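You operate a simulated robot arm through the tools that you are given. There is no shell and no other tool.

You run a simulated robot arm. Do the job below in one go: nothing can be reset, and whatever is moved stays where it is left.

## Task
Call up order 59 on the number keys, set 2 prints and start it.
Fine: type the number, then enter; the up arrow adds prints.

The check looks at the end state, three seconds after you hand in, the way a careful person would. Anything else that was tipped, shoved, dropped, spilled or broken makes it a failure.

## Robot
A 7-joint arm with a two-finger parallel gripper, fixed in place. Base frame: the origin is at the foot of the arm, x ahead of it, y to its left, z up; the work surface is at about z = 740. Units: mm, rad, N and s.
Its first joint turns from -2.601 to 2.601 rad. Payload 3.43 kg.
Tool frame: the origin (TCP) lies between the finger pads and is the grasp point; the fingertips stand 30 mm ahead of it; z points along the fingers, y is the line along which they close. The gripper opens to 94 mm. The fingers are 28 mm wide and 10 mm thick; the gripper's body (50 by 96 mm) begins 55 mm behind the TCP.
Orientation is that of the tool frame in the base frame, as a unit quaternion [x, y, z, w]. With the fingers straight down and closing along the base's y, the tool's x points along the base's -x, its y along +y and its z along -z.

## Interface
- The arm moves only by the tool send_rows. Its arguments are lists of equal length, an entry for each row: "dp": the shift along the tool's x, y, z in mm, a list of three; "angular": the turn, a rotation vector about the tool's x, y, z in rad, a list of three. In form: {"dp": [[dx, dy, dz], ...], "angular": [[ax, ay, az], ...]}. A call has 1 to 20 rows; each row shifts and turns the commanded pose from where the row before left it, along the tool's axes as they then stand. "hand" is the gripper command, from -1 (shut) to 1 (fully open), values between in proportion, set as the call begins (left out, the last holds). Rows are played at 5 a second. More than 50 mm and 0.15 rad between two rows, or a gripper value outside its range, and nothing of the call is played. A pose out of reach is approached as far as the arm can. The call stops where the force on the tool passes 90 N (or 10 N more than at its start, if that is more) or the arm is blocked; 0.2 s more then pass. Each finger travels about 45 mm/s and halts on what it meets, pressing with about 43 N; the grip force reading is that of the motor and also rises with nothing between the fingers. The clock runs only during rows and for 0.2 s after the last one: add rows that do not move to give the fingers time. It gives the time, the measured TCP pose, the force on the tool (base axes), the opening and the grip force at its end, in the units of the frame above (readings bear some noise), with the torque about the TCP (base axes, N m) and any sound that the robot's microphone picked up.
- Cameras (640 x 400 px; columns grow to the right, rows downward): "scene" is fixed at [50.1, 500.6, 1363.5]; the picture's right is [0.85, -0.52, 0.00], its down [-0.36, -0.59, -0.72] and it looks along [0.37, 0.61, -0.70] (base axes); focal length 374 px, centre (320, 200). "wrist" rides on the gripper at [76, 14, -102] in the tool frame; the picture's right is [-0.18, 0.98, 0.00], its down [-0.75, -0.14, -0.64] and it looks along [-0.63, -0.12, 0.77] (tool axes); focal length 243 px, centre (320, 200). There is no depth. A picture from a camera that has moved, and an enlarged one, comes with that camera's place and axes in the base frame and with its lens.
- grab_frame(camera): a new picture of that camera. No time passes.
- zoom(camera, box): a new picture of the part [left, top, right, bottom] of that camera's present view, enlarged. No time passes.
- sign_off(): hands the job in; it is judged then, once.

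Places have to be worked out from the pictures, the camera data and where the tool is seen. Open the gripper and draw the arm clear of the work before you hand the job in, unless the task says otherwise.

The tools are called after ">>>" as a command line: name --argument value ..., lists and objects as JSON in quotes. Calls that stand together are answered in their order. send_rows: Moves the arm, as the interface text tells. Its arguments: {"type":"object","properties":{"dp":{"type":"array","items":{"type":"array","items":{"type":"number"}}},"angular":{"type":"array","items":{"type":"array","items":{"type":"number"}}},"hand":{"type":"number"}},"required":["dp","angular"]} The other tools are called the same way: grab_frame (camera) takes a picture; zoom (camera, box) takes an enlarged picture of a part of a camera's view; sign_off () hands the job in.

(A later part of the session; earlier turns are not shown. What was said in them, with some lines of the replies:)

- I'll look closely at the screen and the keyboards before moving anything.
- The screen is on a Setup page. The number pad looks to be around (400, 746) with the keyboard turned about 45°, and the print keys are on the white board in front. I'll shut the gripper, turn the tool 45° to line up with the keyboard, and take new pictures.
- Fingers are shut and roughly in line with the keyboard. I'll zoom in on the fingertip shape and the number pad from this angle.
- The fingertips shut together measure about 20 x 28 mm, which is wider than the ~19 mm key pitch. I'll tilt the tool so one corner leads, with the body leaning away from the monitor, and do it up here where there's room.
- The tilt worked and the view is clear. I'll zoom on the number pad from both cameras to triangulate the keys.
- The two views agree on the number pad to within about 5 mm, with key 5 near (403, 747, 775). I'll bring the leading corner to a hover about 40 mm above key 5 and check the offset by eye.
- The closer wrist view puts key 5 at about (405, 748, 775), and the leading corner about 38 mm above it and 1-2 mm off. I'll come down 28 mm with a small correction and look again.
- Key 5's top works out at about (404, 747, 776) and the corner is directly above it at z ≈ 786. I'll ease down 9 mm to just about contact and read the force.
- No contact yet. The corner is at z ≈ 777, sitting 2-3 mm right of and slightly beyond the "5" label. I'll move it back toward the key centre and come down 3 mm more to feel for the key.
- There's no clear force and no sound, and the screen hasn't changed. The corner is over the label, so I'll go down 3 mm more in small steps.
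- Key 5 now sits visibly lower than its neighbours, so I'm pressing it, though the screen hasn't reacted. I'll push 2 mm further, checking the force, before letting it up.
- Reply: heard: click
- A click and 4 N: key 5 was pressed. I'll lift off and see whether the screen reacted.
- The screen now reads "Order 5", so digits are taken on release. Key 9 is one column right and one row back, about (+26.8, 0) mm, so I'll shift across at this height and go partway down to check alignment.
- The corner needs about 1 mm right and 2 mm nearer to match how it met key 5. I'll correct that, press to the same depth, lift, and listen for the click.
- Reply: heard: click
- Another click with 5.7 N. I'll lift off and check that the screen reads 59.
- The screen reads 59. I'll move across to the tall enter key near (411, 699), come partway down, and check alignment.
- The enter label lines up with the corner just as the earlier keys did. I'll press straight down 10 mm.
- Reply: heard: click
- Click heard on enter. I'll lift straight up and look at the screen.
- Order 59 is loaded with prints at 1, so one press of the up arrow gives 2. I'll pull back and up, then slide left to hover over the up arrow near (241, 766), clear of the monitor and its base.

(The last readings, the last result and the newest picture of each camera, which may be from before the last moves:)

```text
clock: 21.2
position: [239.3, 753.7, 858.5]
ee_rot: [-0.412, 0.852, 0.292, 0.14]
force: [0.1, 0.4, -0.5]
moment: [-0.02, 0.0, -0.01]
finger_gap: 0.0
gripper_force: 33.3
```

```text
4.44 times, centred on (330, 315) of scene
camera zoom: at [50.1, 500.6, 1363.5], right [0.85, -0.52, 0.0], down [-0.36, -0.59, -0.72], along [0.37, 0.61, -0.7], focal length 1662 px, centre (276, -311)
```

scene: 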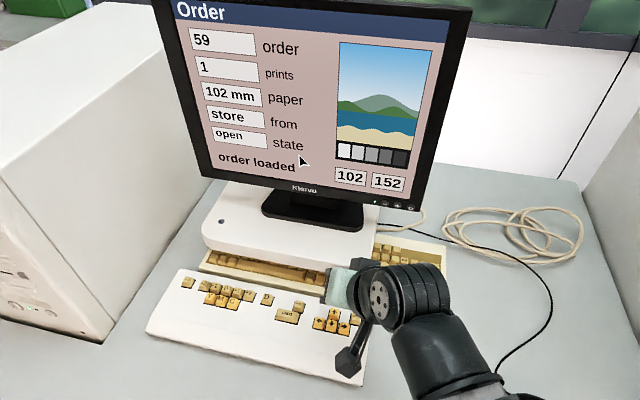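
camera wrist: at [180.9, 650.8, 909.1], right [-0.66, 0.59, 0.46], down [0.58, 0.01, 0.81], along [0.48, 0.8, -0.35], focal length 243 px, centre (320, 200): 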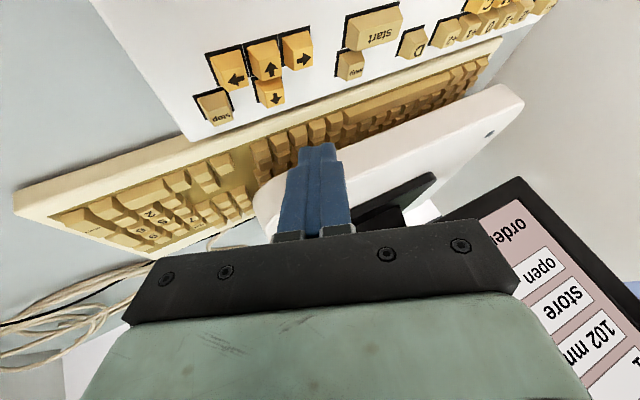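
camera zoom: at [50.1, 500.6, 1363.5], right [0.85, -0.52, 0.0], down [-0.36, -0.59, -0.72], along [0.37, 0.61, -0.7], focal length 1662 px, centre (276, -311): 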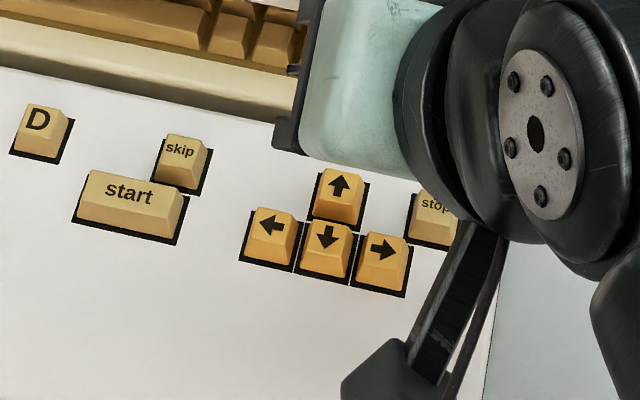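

The hover is good, and the up arrow looks to be around (243, 770) with its top at about 770-778. I'll drop 30 mm with a correction and recheck against the fingertip.

>>> send_rows --dp '[[3.75, -4.35, 14.6], [3.75, -4.35, 14.6], [0, 0, 0], [0, 0, 0]]' --angular '[[0, 0, 0], [0, 0, 0], [0, 0, 0], [0, 0, 0]]'

>>> zoom --camera "wrist" --box '[230, 90, 390, 190]'

>>> zoom --camera "scene" --box '[260, 270, 400, 360]'

```text
clock: 22.2
position: [241.0, 764.2, 828.5]
ee_rot: [-0.413, 0.851, 0.293, 0.14]
force: [0.0, -0.1, -0.1]
moment: [0.03, 0.01, 0.01]
finger_gap: 0.0
gripper_force: 33.0
```

```text
4.00 times, centred on (310, 140) of wrist
camera zoom: at [182.4, 660.4, 879.1], right [-0.66, 0.59, 0.46], down [0.58, 0.01, 0.81], along [0.48, 0.8, -0.35], focal length 970 px, centre (360, 440)
```

zoom: 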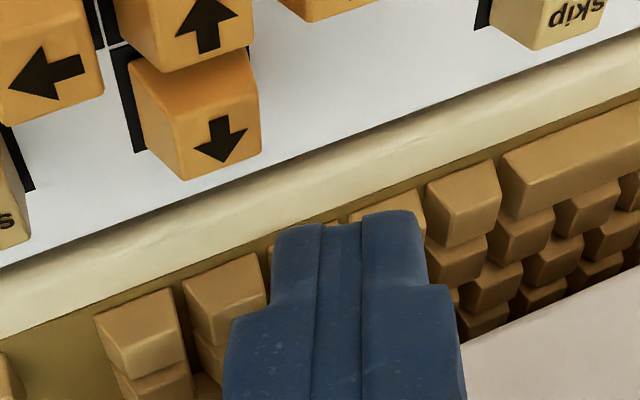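

```text
4.44 times, centred on (330, 315) of scene
camera zoom: at [50.1, 500.6, 1363.5], right [0.85, -0.52, 0.0], down [-0.36, -0.59, -0.72], along [0.37, 0.61, -0.7], focal length 1662 px, centre (276, -311)
```

zoom: 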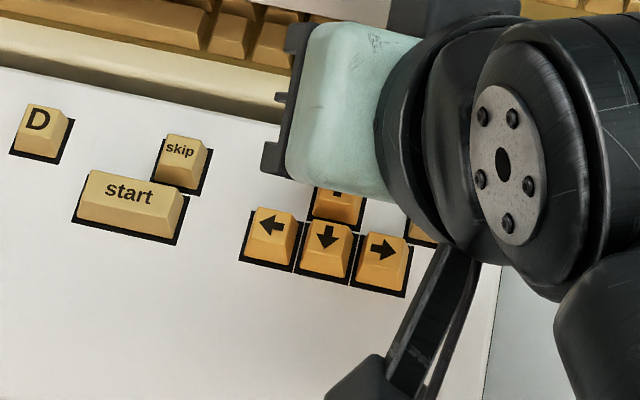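

Combining the views, the up arrow's top is higher than I assumed, near z ≈ 781 at about (241, 765), so the corner is a bit too far back. I'll shift nearer and right, come down 8 mm and recheck.

>>> send_rows --dp '[[3.9, -1.73, 1.88], [3.85, -1.73, 1.87], [0, 0, 0], [0, 0, 0]]' --angular '[[0, 0, 0], [0, 0, 0], [0, 0, 0], [0, 0, 0]]'

>>> zoom --camera "wrist" --box '[230, 90, 390, 190]'

>>> grab_frame --camera "scene"

```text
clock: 23.2
position: [238.9, 761.0, 821.0]
ee_rot: [-0.413, 0.851, 0.292, 0.14]
force: [-0.2, 1.2, 0.6]
moment: [-0.01, -0.03, 0.01]
finger_gap: 0.0
gripper_force: 32.7
```

```text
4.00 times, centred on (310, 140) of wrist
camera zoom: at [180.3, 657.4, 871.5], right [-0.66, 0.59, 0.46], down [0.58, 0.01, 0.81], along [0.48, 0.8, -0.35], focal length 970 px, centre (360, 440)
```

zoom: 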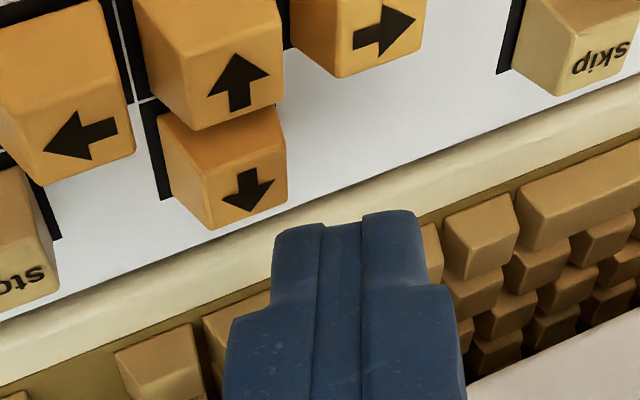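

```text
taken
```

scene: 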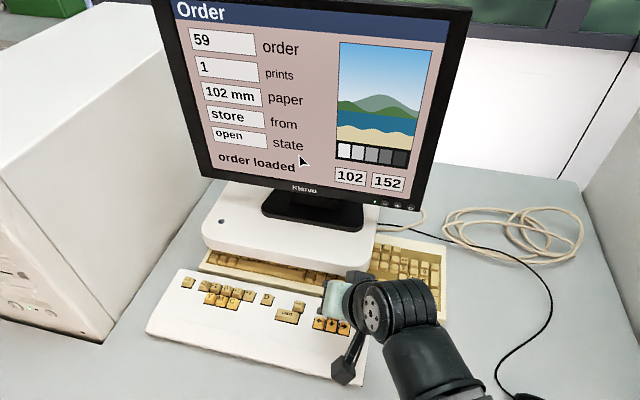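

The views now agree that the up arrow's top is at about (241, 767, 780), with the corner 8-9 mm above it. I'll nudge 1.5 mm right, come down 6 mm and look once more.

>>> send_rows --dp '[[0, -1.35, -0.65], [0.96, -0.76, 1.58], [0.96, -0.76, 1.58], [0.96, -0.76, 1.58], [0, 0, 0]]' --angular '[[0, 0, 0], [0, 0, 0], [0, 0, 0], [0, 0, 0], [0, 0, 0]]'

>>> zoom --camera "wrist" --box '[230, 90, 390, 190]'

>>> zoom --camera "scene" --box '[150, 0, 470, 200]'

```text
clock: 24.4
position: [239.5, 761.2, 814.6]
ee_rot: [-0.412, 0.852, 0.292, 0.14]
force: [0.6, -0.2, 0.0]
moment: [0.01, -0.04, -0.01]
finger_gap: 0.0
gripper_force: 33.0
```

```text
4.00 times, centred on (310, 140) of wrist
camera zoom: at [181.2, 657.4, 865.4], right [-0.66, 0.59, 0.46], down [0.58, 0.01, 0.81], along [0.48, 0.8, -0.35], focal length 970 px, centre (360, 440)
```

zoom: 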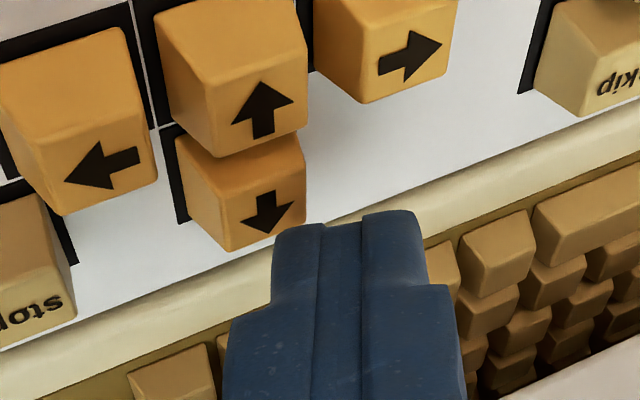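

```text
2.00 times, centred on (310, 100) of scene
camera zoom: at [50.1, 500.6, 1363.5], right [0.85, -0.52, 0.0], down [-0.36, -0.59, -0.72], along [0.37, 0.61, -0.7], focal length 748 px, centre (340, 400)
```

zoom: 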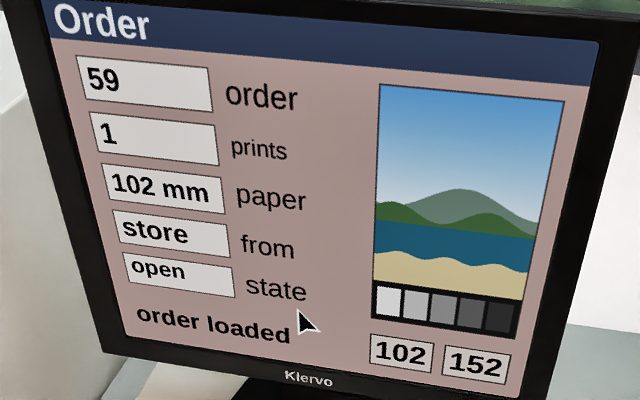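

The arrow label will meet the corner in about 4 mm more. I'll press down 8 mm in small steps and listen for the click.

>>> send_rows --dp '[[0.96, -0.76, 1.58], [0.96, -0.76, 1.58], [0.96, -0.76, 1.58], [0.48, -0.38, 0.79], [0.48, -0.38, 0.79], [0, 0, 0]]' --angular '[[0, 0, 0], [0, 0, 0], [0, 0, 0], [0, 0, 0], [0, 0, 0], [0, 0, 0]]'

>>> zoom --camera "wrist" --box '[230, 90, 390, 190]'

>>> zoom --camera "scene" --box '[150, 0, 470, 200]'

```text
clock: 25.8
position: [239.7, 761.0, 809.1]
ee_rot: [-0.411, 0.851, 0.293, 0.142]
force: [-0.1, -4.3, 40.7]
moment: [0.12, 0.03, 0.03]
finger_gap: 0.2
gripper_force: 32.9
heard: click
```

```text
4.00 times, centred on (310, 140) of wrist
camera zoom: at [181.6, 657.1, 859.4], right [-0.66, 0.59, 0.47], down [0.58, 0.0, 0.82], along [0.48, 0.81, -0.34], focal length 970 px, centre (360, 440)
```

zoom: 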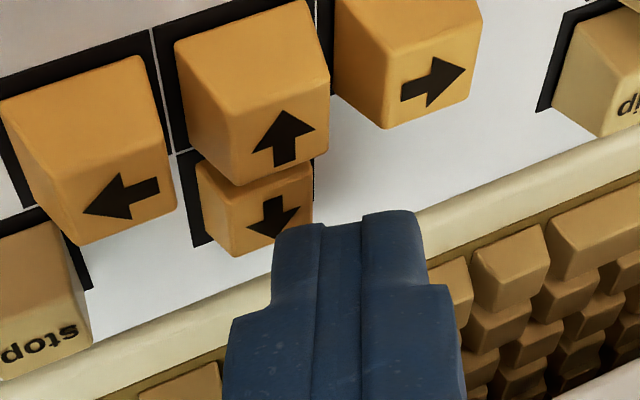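

```text
2.00 times, centred on (310, 100) of scene
camera zoom: at [50.1, 500.6, 1363.5], right [0.85, -0.52, 0.0], down [-0.36, -0.59, -0.72], along [0.37, 0.61, -0.7], focal length 748 px, centre (340, 400)
```

zoom: 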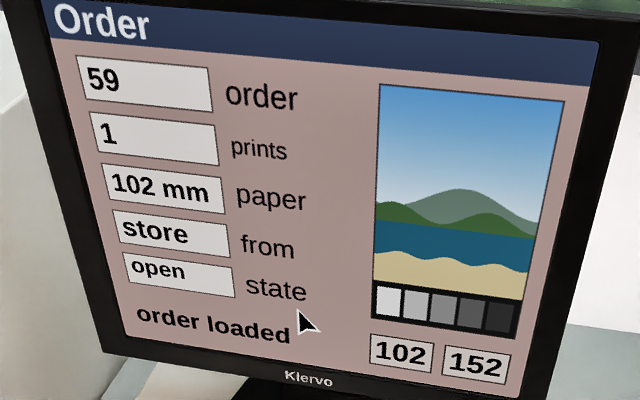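

Click, and the key bottomed out at about 40 N. I'll lift off and check the prints count.

>>> send_rows --dp '[[-4.8, 3.8, -7.9], [-4.8, 3.8, -7.9], [-4.8, 3.8, -7.9], [0, 0, 0]]' --angular '[[0, 0, 0], [0, 0, 0], [0, 0, 0], [0, 0, 0]]'

>>> grab_frame --camera "scene"

>>> zoom --camera "scene" --box '[150, 0, 470, 200]'

>>> zoom --camera "wrist" --box '[230, 60, 470, 210]'

```text
clock: 26.8
position: [238.8, 761.1, 835.9]
ee_rot: [-0.413, 0.852, 0.291, 0.139]
force: [0.6, 0.5, 1.1]
moment: [-0.01, -0.03, -0.02]
finger_gap: 0.0
gripper_force: 32.6
```

```text
taken
```

scene: 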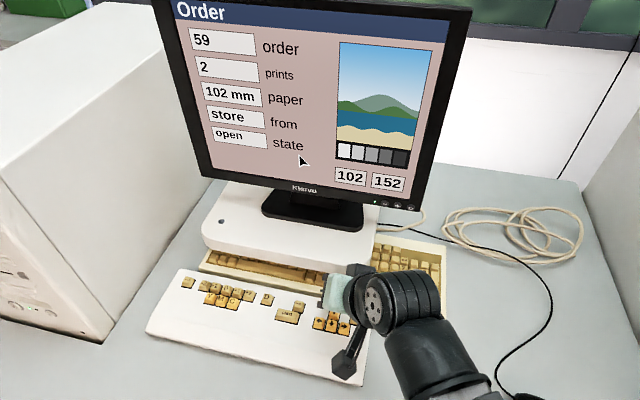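

```text
2.00 times, centred on (310, 100) of scene
camera zoom: at [50.1, 500.6, 1363.5], right [0.85, -0.52, 0.0], down [-0.36, -0.59, -0.72], along [0.37, 0.61, -0.7], focal length 748 px, centre (340, 400)
```

zoom: 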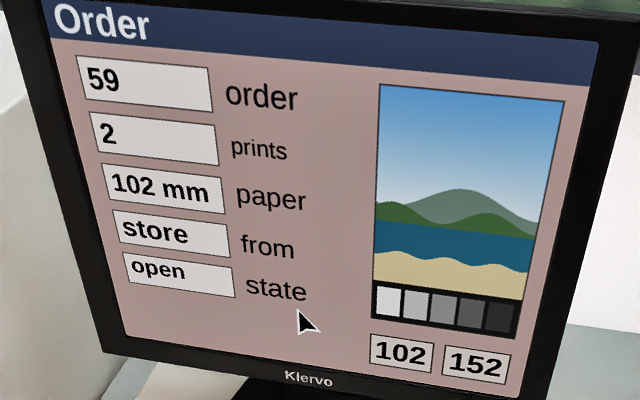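

```text
2.67 times, centred on (350, 135) of wrist
camera zoom: at [180.6, 657.1, 888.5], right [-0.66, 0.6, 0.46], down [0.58, 0.01, 0.81], along [0.48, 0.8, -0.35], focal length 647 px, centre (240, 373)
```

zoom: 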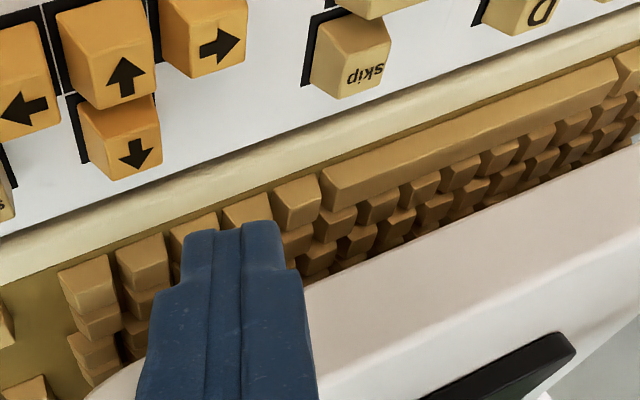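

Prints now reads 2. Next is the wide start key, about 78 mm left and 21 mm nearer; I'll slide over at this safe height and check alignment.

>>> send_rows --dp '[[6.41, 25.77, 8.56], [6.41, 25.77, 8.56], [6.41, 25.77, 8.56], [0, 0, 0], [0, 0, 0]]' --angular '[[0, 0, 0], [0, 0, 0], [0, 0, 0], [0, 0, 0], [0, 0, 0]]'

>>> zoom --camera "wrist" --box '[230, 60, 470, 210]'

>>> zoom --camera "scene" --box '[230, 260, 370, 350]'

```text
clock: 28.0
position: [168.2, 804.1, 839.8]
ee_rot: [-0.413, 0.851, 0.292, 0.139]
force: [-0.9, -0.1, 0.6]
moment: [0.01, -0.01, 0.0]
finger_gap: 0.0
gripper_force: 32.5
```

```text
2.67 times, centred on (350, 135) of wrist
camera zoom: at [108.9, 700.1, 890.3], right [-0.66, 0.59, 0.46], down [0.58, 0.01, 0.81], along [0.48, 0.8, -0.35], focal length 647 px, centre (240, 373)
```

zoom: 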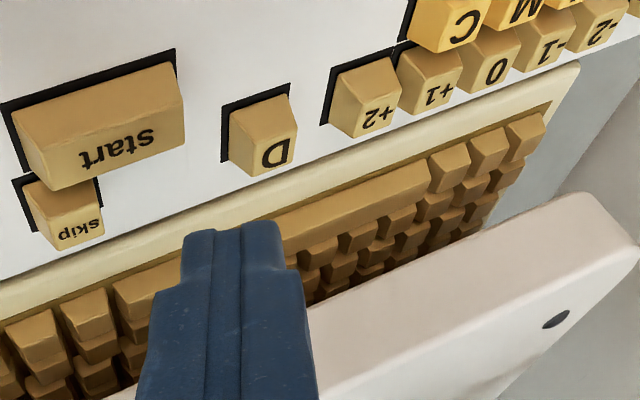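

```text
4.44 times, centred on (300, 305) of scene
camera zoom: at [50.1, 500.6, 1363.5], right [0.85, -0.52, 0.0], down [-0.36, -0.59, -0.72], along [0.37, 0.61, -0.7], focal length 1662 px, centre (409, -267)
```

zoom: 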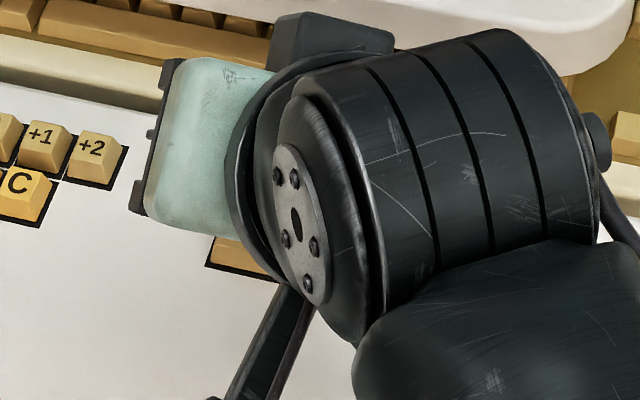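

The corner sits about 5 mm left of and 3.5 mm beyond the "start" label. I'll come 4 mm nearer and 1 mm right (staying on the half away from "skip"), down 18 mm, and look again.

>>> send_rows --dp '[[6.05, -3.47, 6.05], [6.05, -3.47, 6.05], [0, 0, 0], [0, 0, 0]]' --angular '[[0, 0, 0], [0, 0, 0], [0, 0, 0], [0, 0, 0]]'

>>> zoom --camera "wrist" --box '[230, 90, 390, 190]'

>>> zoom --camera "scene" --box '[150, 0, 470, 200]'

```text
clock: 29.0
position: [164.2, 798.3, 819.6]
ee_rot: [-0.413, 0.851, 0.293, 0.139]
force: [0.1, 0.3, 0.9]
moment: [0.0, -0.02, 0.01]
finger_gap: 0.1
gripper_force: 33.0
```

```text
4.00 times, centred on (310, 140) of wrist
camera zoom: at [106.3, 695.3, 870.6], right [-0.66, 0.59, 0.46], down [0.58, 0.01, 0.81], along [0.48, 0.8, -0.35], focal length 970 px, centre (360, 440)
```

zoom: 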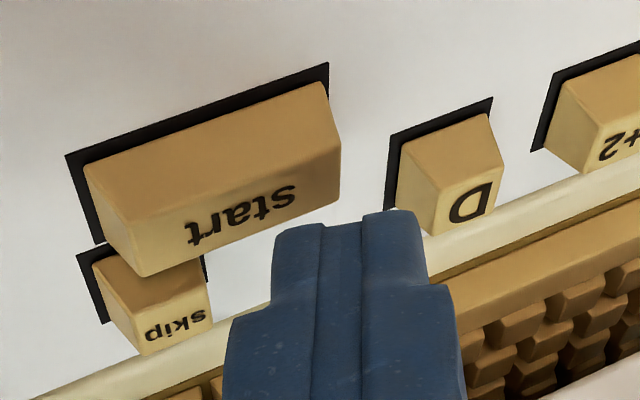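

```text
2.00 times, centred on (310, 100) of scene
camera zoom: at [50.1, 500.6, 1363.5], right [0.85, -0.52, 0.0], down [-0.36, -0.59, -0.72], along [0.37, 0.61, -0.7], focal length 748 px, centre (340, 400)
```

zoom: 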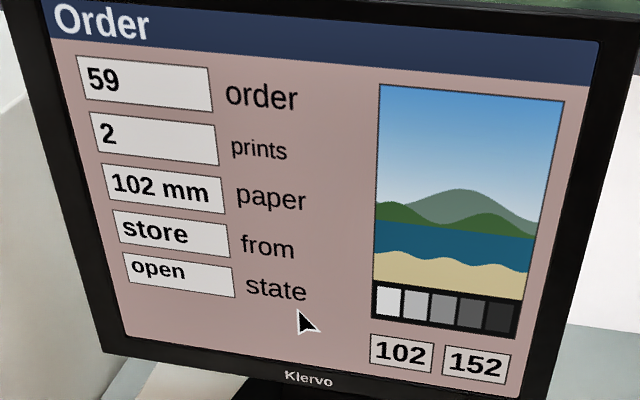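

The corner is about 2 mm left of and a bit nearer than the label. I'll move 2 mm out and 2 mm left, then come down 9 mm in small steps to press start.

>>> send_rows --dp '[[-1.74, 1.37, 1.72], [0.96, -0.76, 1.58], [0.96, -0.76, 1.58], [0.96, -0.76, 1.58], [0.96, -0.76, 1.58], [0.48, -0.38, 0.79], [0, 0, 0]]' --angular '[[0, 0, 0], [0, 0, 0], [0, 0, 0], [0, 0, 0], [0, 0, 0], [0, 0, 0], [0, 0, 0]]'

>>> zoom --camera "wrist" --box '[230, 90, 390, 190]'

>>> zoom --camera "scene" --box '[150, 0, 470, 200]'

```text
clock: 30.6
position: [165.6, 801.7, 810.9]
ee_rot: [-0.412, 0.851, 0.293, 0.14]
force: [-2.2, -3.1, 14.5]
moment: [0.01, 0.09, 0.01]
finger_gap: 0.0
gripper_force: 32.8
heard: click
```

```text
4.00 times, centred on (310, 140) of wrist
camera zoom: at [106.8, 698.6, 861.1], right [-0.66, 0.59, 0.46], down [0.58, 0.0, 0.81], along [0.48, 0.8, -0.35], focal length 970 px, centre (360, 440)
```

zoom: 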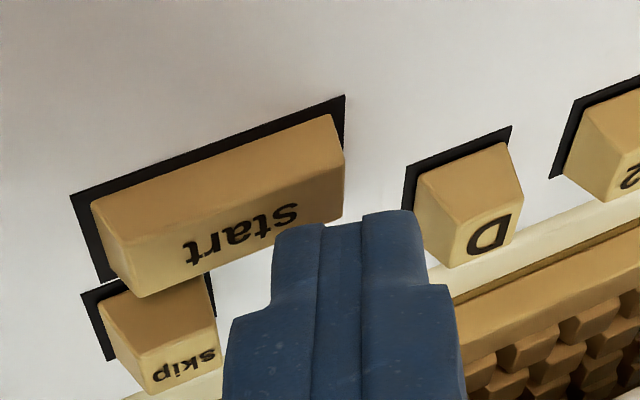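

```text
2.00 times, centred on (310, 100) of scene
camera zoom: at [50.1, 500.6, 1363.5], right [0.85, -0.52, 0.0], down [-0.36, -0.59, -0.72], along [0.37, 0.61, -0.7], focal length 748 px, centre (340, 400)
```

zoom: 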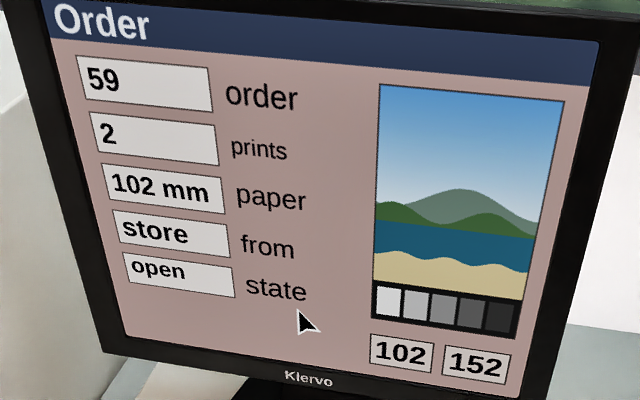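

Click on start. I'll lift well clear and check the screen.

>>> send_rows --dp '[[-4.8, 3.8, -7.9], [-4.8, 3.8, -7.9], [-4.8, 3.8, -7.9], [0, 0, 0], [0, 0, 0]]' --angular '[[0, 0, 0], [0, 0, 0], [0, 0, 0], [0, 0, 0], [0, 0, 0]]'

>>> grab_frame --camera "scene"

>>> zoom --camera "scene" --box '[150, 0, 470, 200]'

```text
clock: 31.8
position: [166.9, 802.7, 838.7]
ee_rot: [-0.412, 0.852, 0.292, 0.14]
force: [0.6, -0.9, 0.0]
moment: [0.01, -0.01, -0.02]
finger_gap: 0.0
gripper_force: 32.9
```

```text
taken
```

scene: 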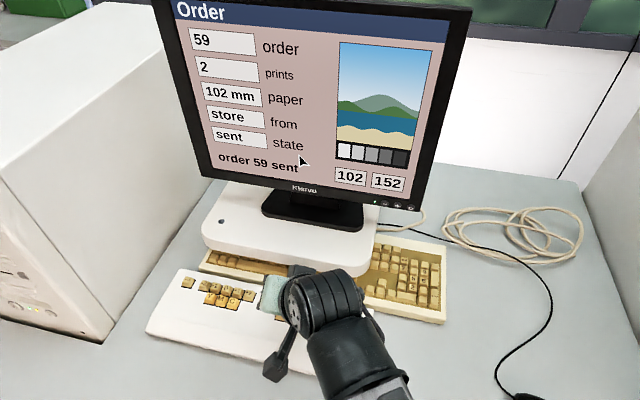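

```text
2.00 times, centred on (310, 100) of scene
camera zoom: at [50.1, 500.6, 1363.5], right [0.85, -0.52, 0.0], down [-0.36, -0.59, -0.72], along [0.37, 0.61, -0.7], focal length 748 px, centre (340, 400)
```

zoom: 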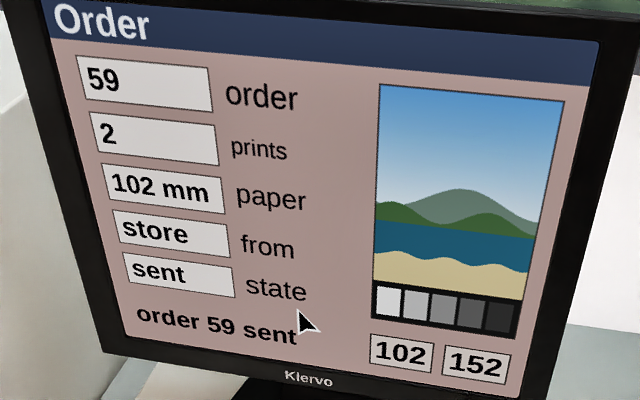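

The screen says "order 59 sent" with 2 prints. I'll retreat up and back toward the base, then open the gripper well clear.

>>> send_rows --dp '[[-19.2, 15.3, -31.6], [-19.2, 15.3, -31.6], [-19.2, 15.3, -31.6], [-19.2, 15.3, -31.6], [17.6, 4.2, -8.6], [17.6, 4.2, -8.6], [0, 0, 0]]' --angular '[[0, 0, 0], [0, 0, 0], [0, 0, 0], [0, 0, 0], [0, 0, 0], [0, 0, 0], [0, 0, 0]]'

>>> send_rows --dp '[[0, 0, 0], [0, 0, 0], [0, 0, 0], [0, 0, 0], [0, 0, 0], [0, 0, 0], [0, 0, 0], [0, 0, 0]]' --angular '[[0, 0, 0], [0, 0, 0], [0, 0, 0], [0, 0, 0], [0, 0, 0], [0, 0, 0], [0, 0, 0], [0, 0, 0]]' --hand 1

>>> grab_frame --camera "scene"

>>> grab_frame --camera "wrist"

```text
clock: 33.4
position: [137.9, 772.0, 1001.1]
ee_rot: [-0.412, 0.852, 0.291, 0.141]
force: [-0.4, 0.0, -0.3]
moment: [-0.01, -0.01, -0.02]
finger_gap: 0.0
gripper_force: 32.8
```

```text
clock: 35.2
position: [138.1, 771.9, 999.5]
ee_rot: [-0.413, 0.851, 0.292, 0.14]
force: [-0.3, 0.7, 0.1]
moment: [-0.01, -0.02, 0.0]
finger_gap: 93.9
gripper_force: 0.1
```

```text
taken
```

scene: 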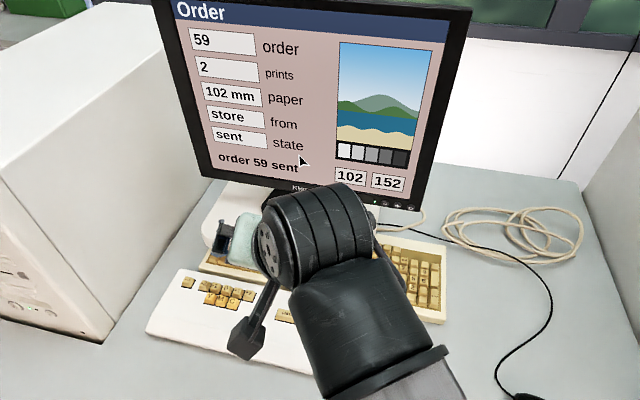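

```text
taken
camera wrist: at [79.3, 668.7, 1051.0], right [-0.66, 0.59, 0.46], down [0.58, 0.01, 0.81], along [0.48, 0.8, -0.35], focal length 243 px, centre (320, 200)
```

wrist: 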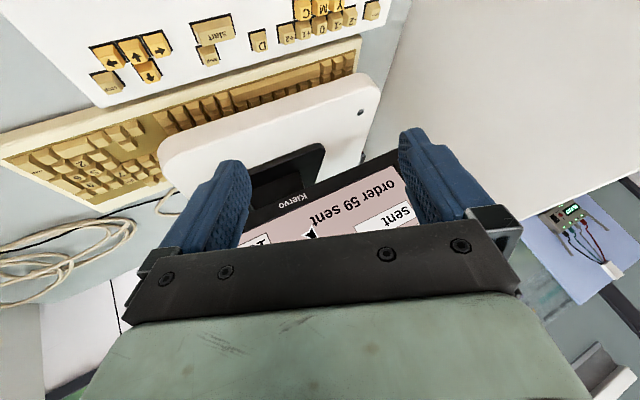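

The screen shows order 59 with 2 prints and state "sent". Nothing on the desk has moved, the gripper is open and the arm is about 200 mm above the keys. I'm handing in.

>>> sign_off

```text
The job is handed in.
```

Order 59 is called up, set to 2 prints and started. The screen shows "order 59 sent", with 2 prints and the state as "sent".

I typed 5 and 9 on the number keys and pressed enter, which loaded the order with 1 print. One press of the up arrow made it 2, and then I pressed start. That up-arrow press hit the bottom of its travel at about 40 N, harder than the others, but it counted once.

In the last pictures nothing on the desk had moved. I left the gripper open and the arm about 200 mm above the keys, then handed the job in.
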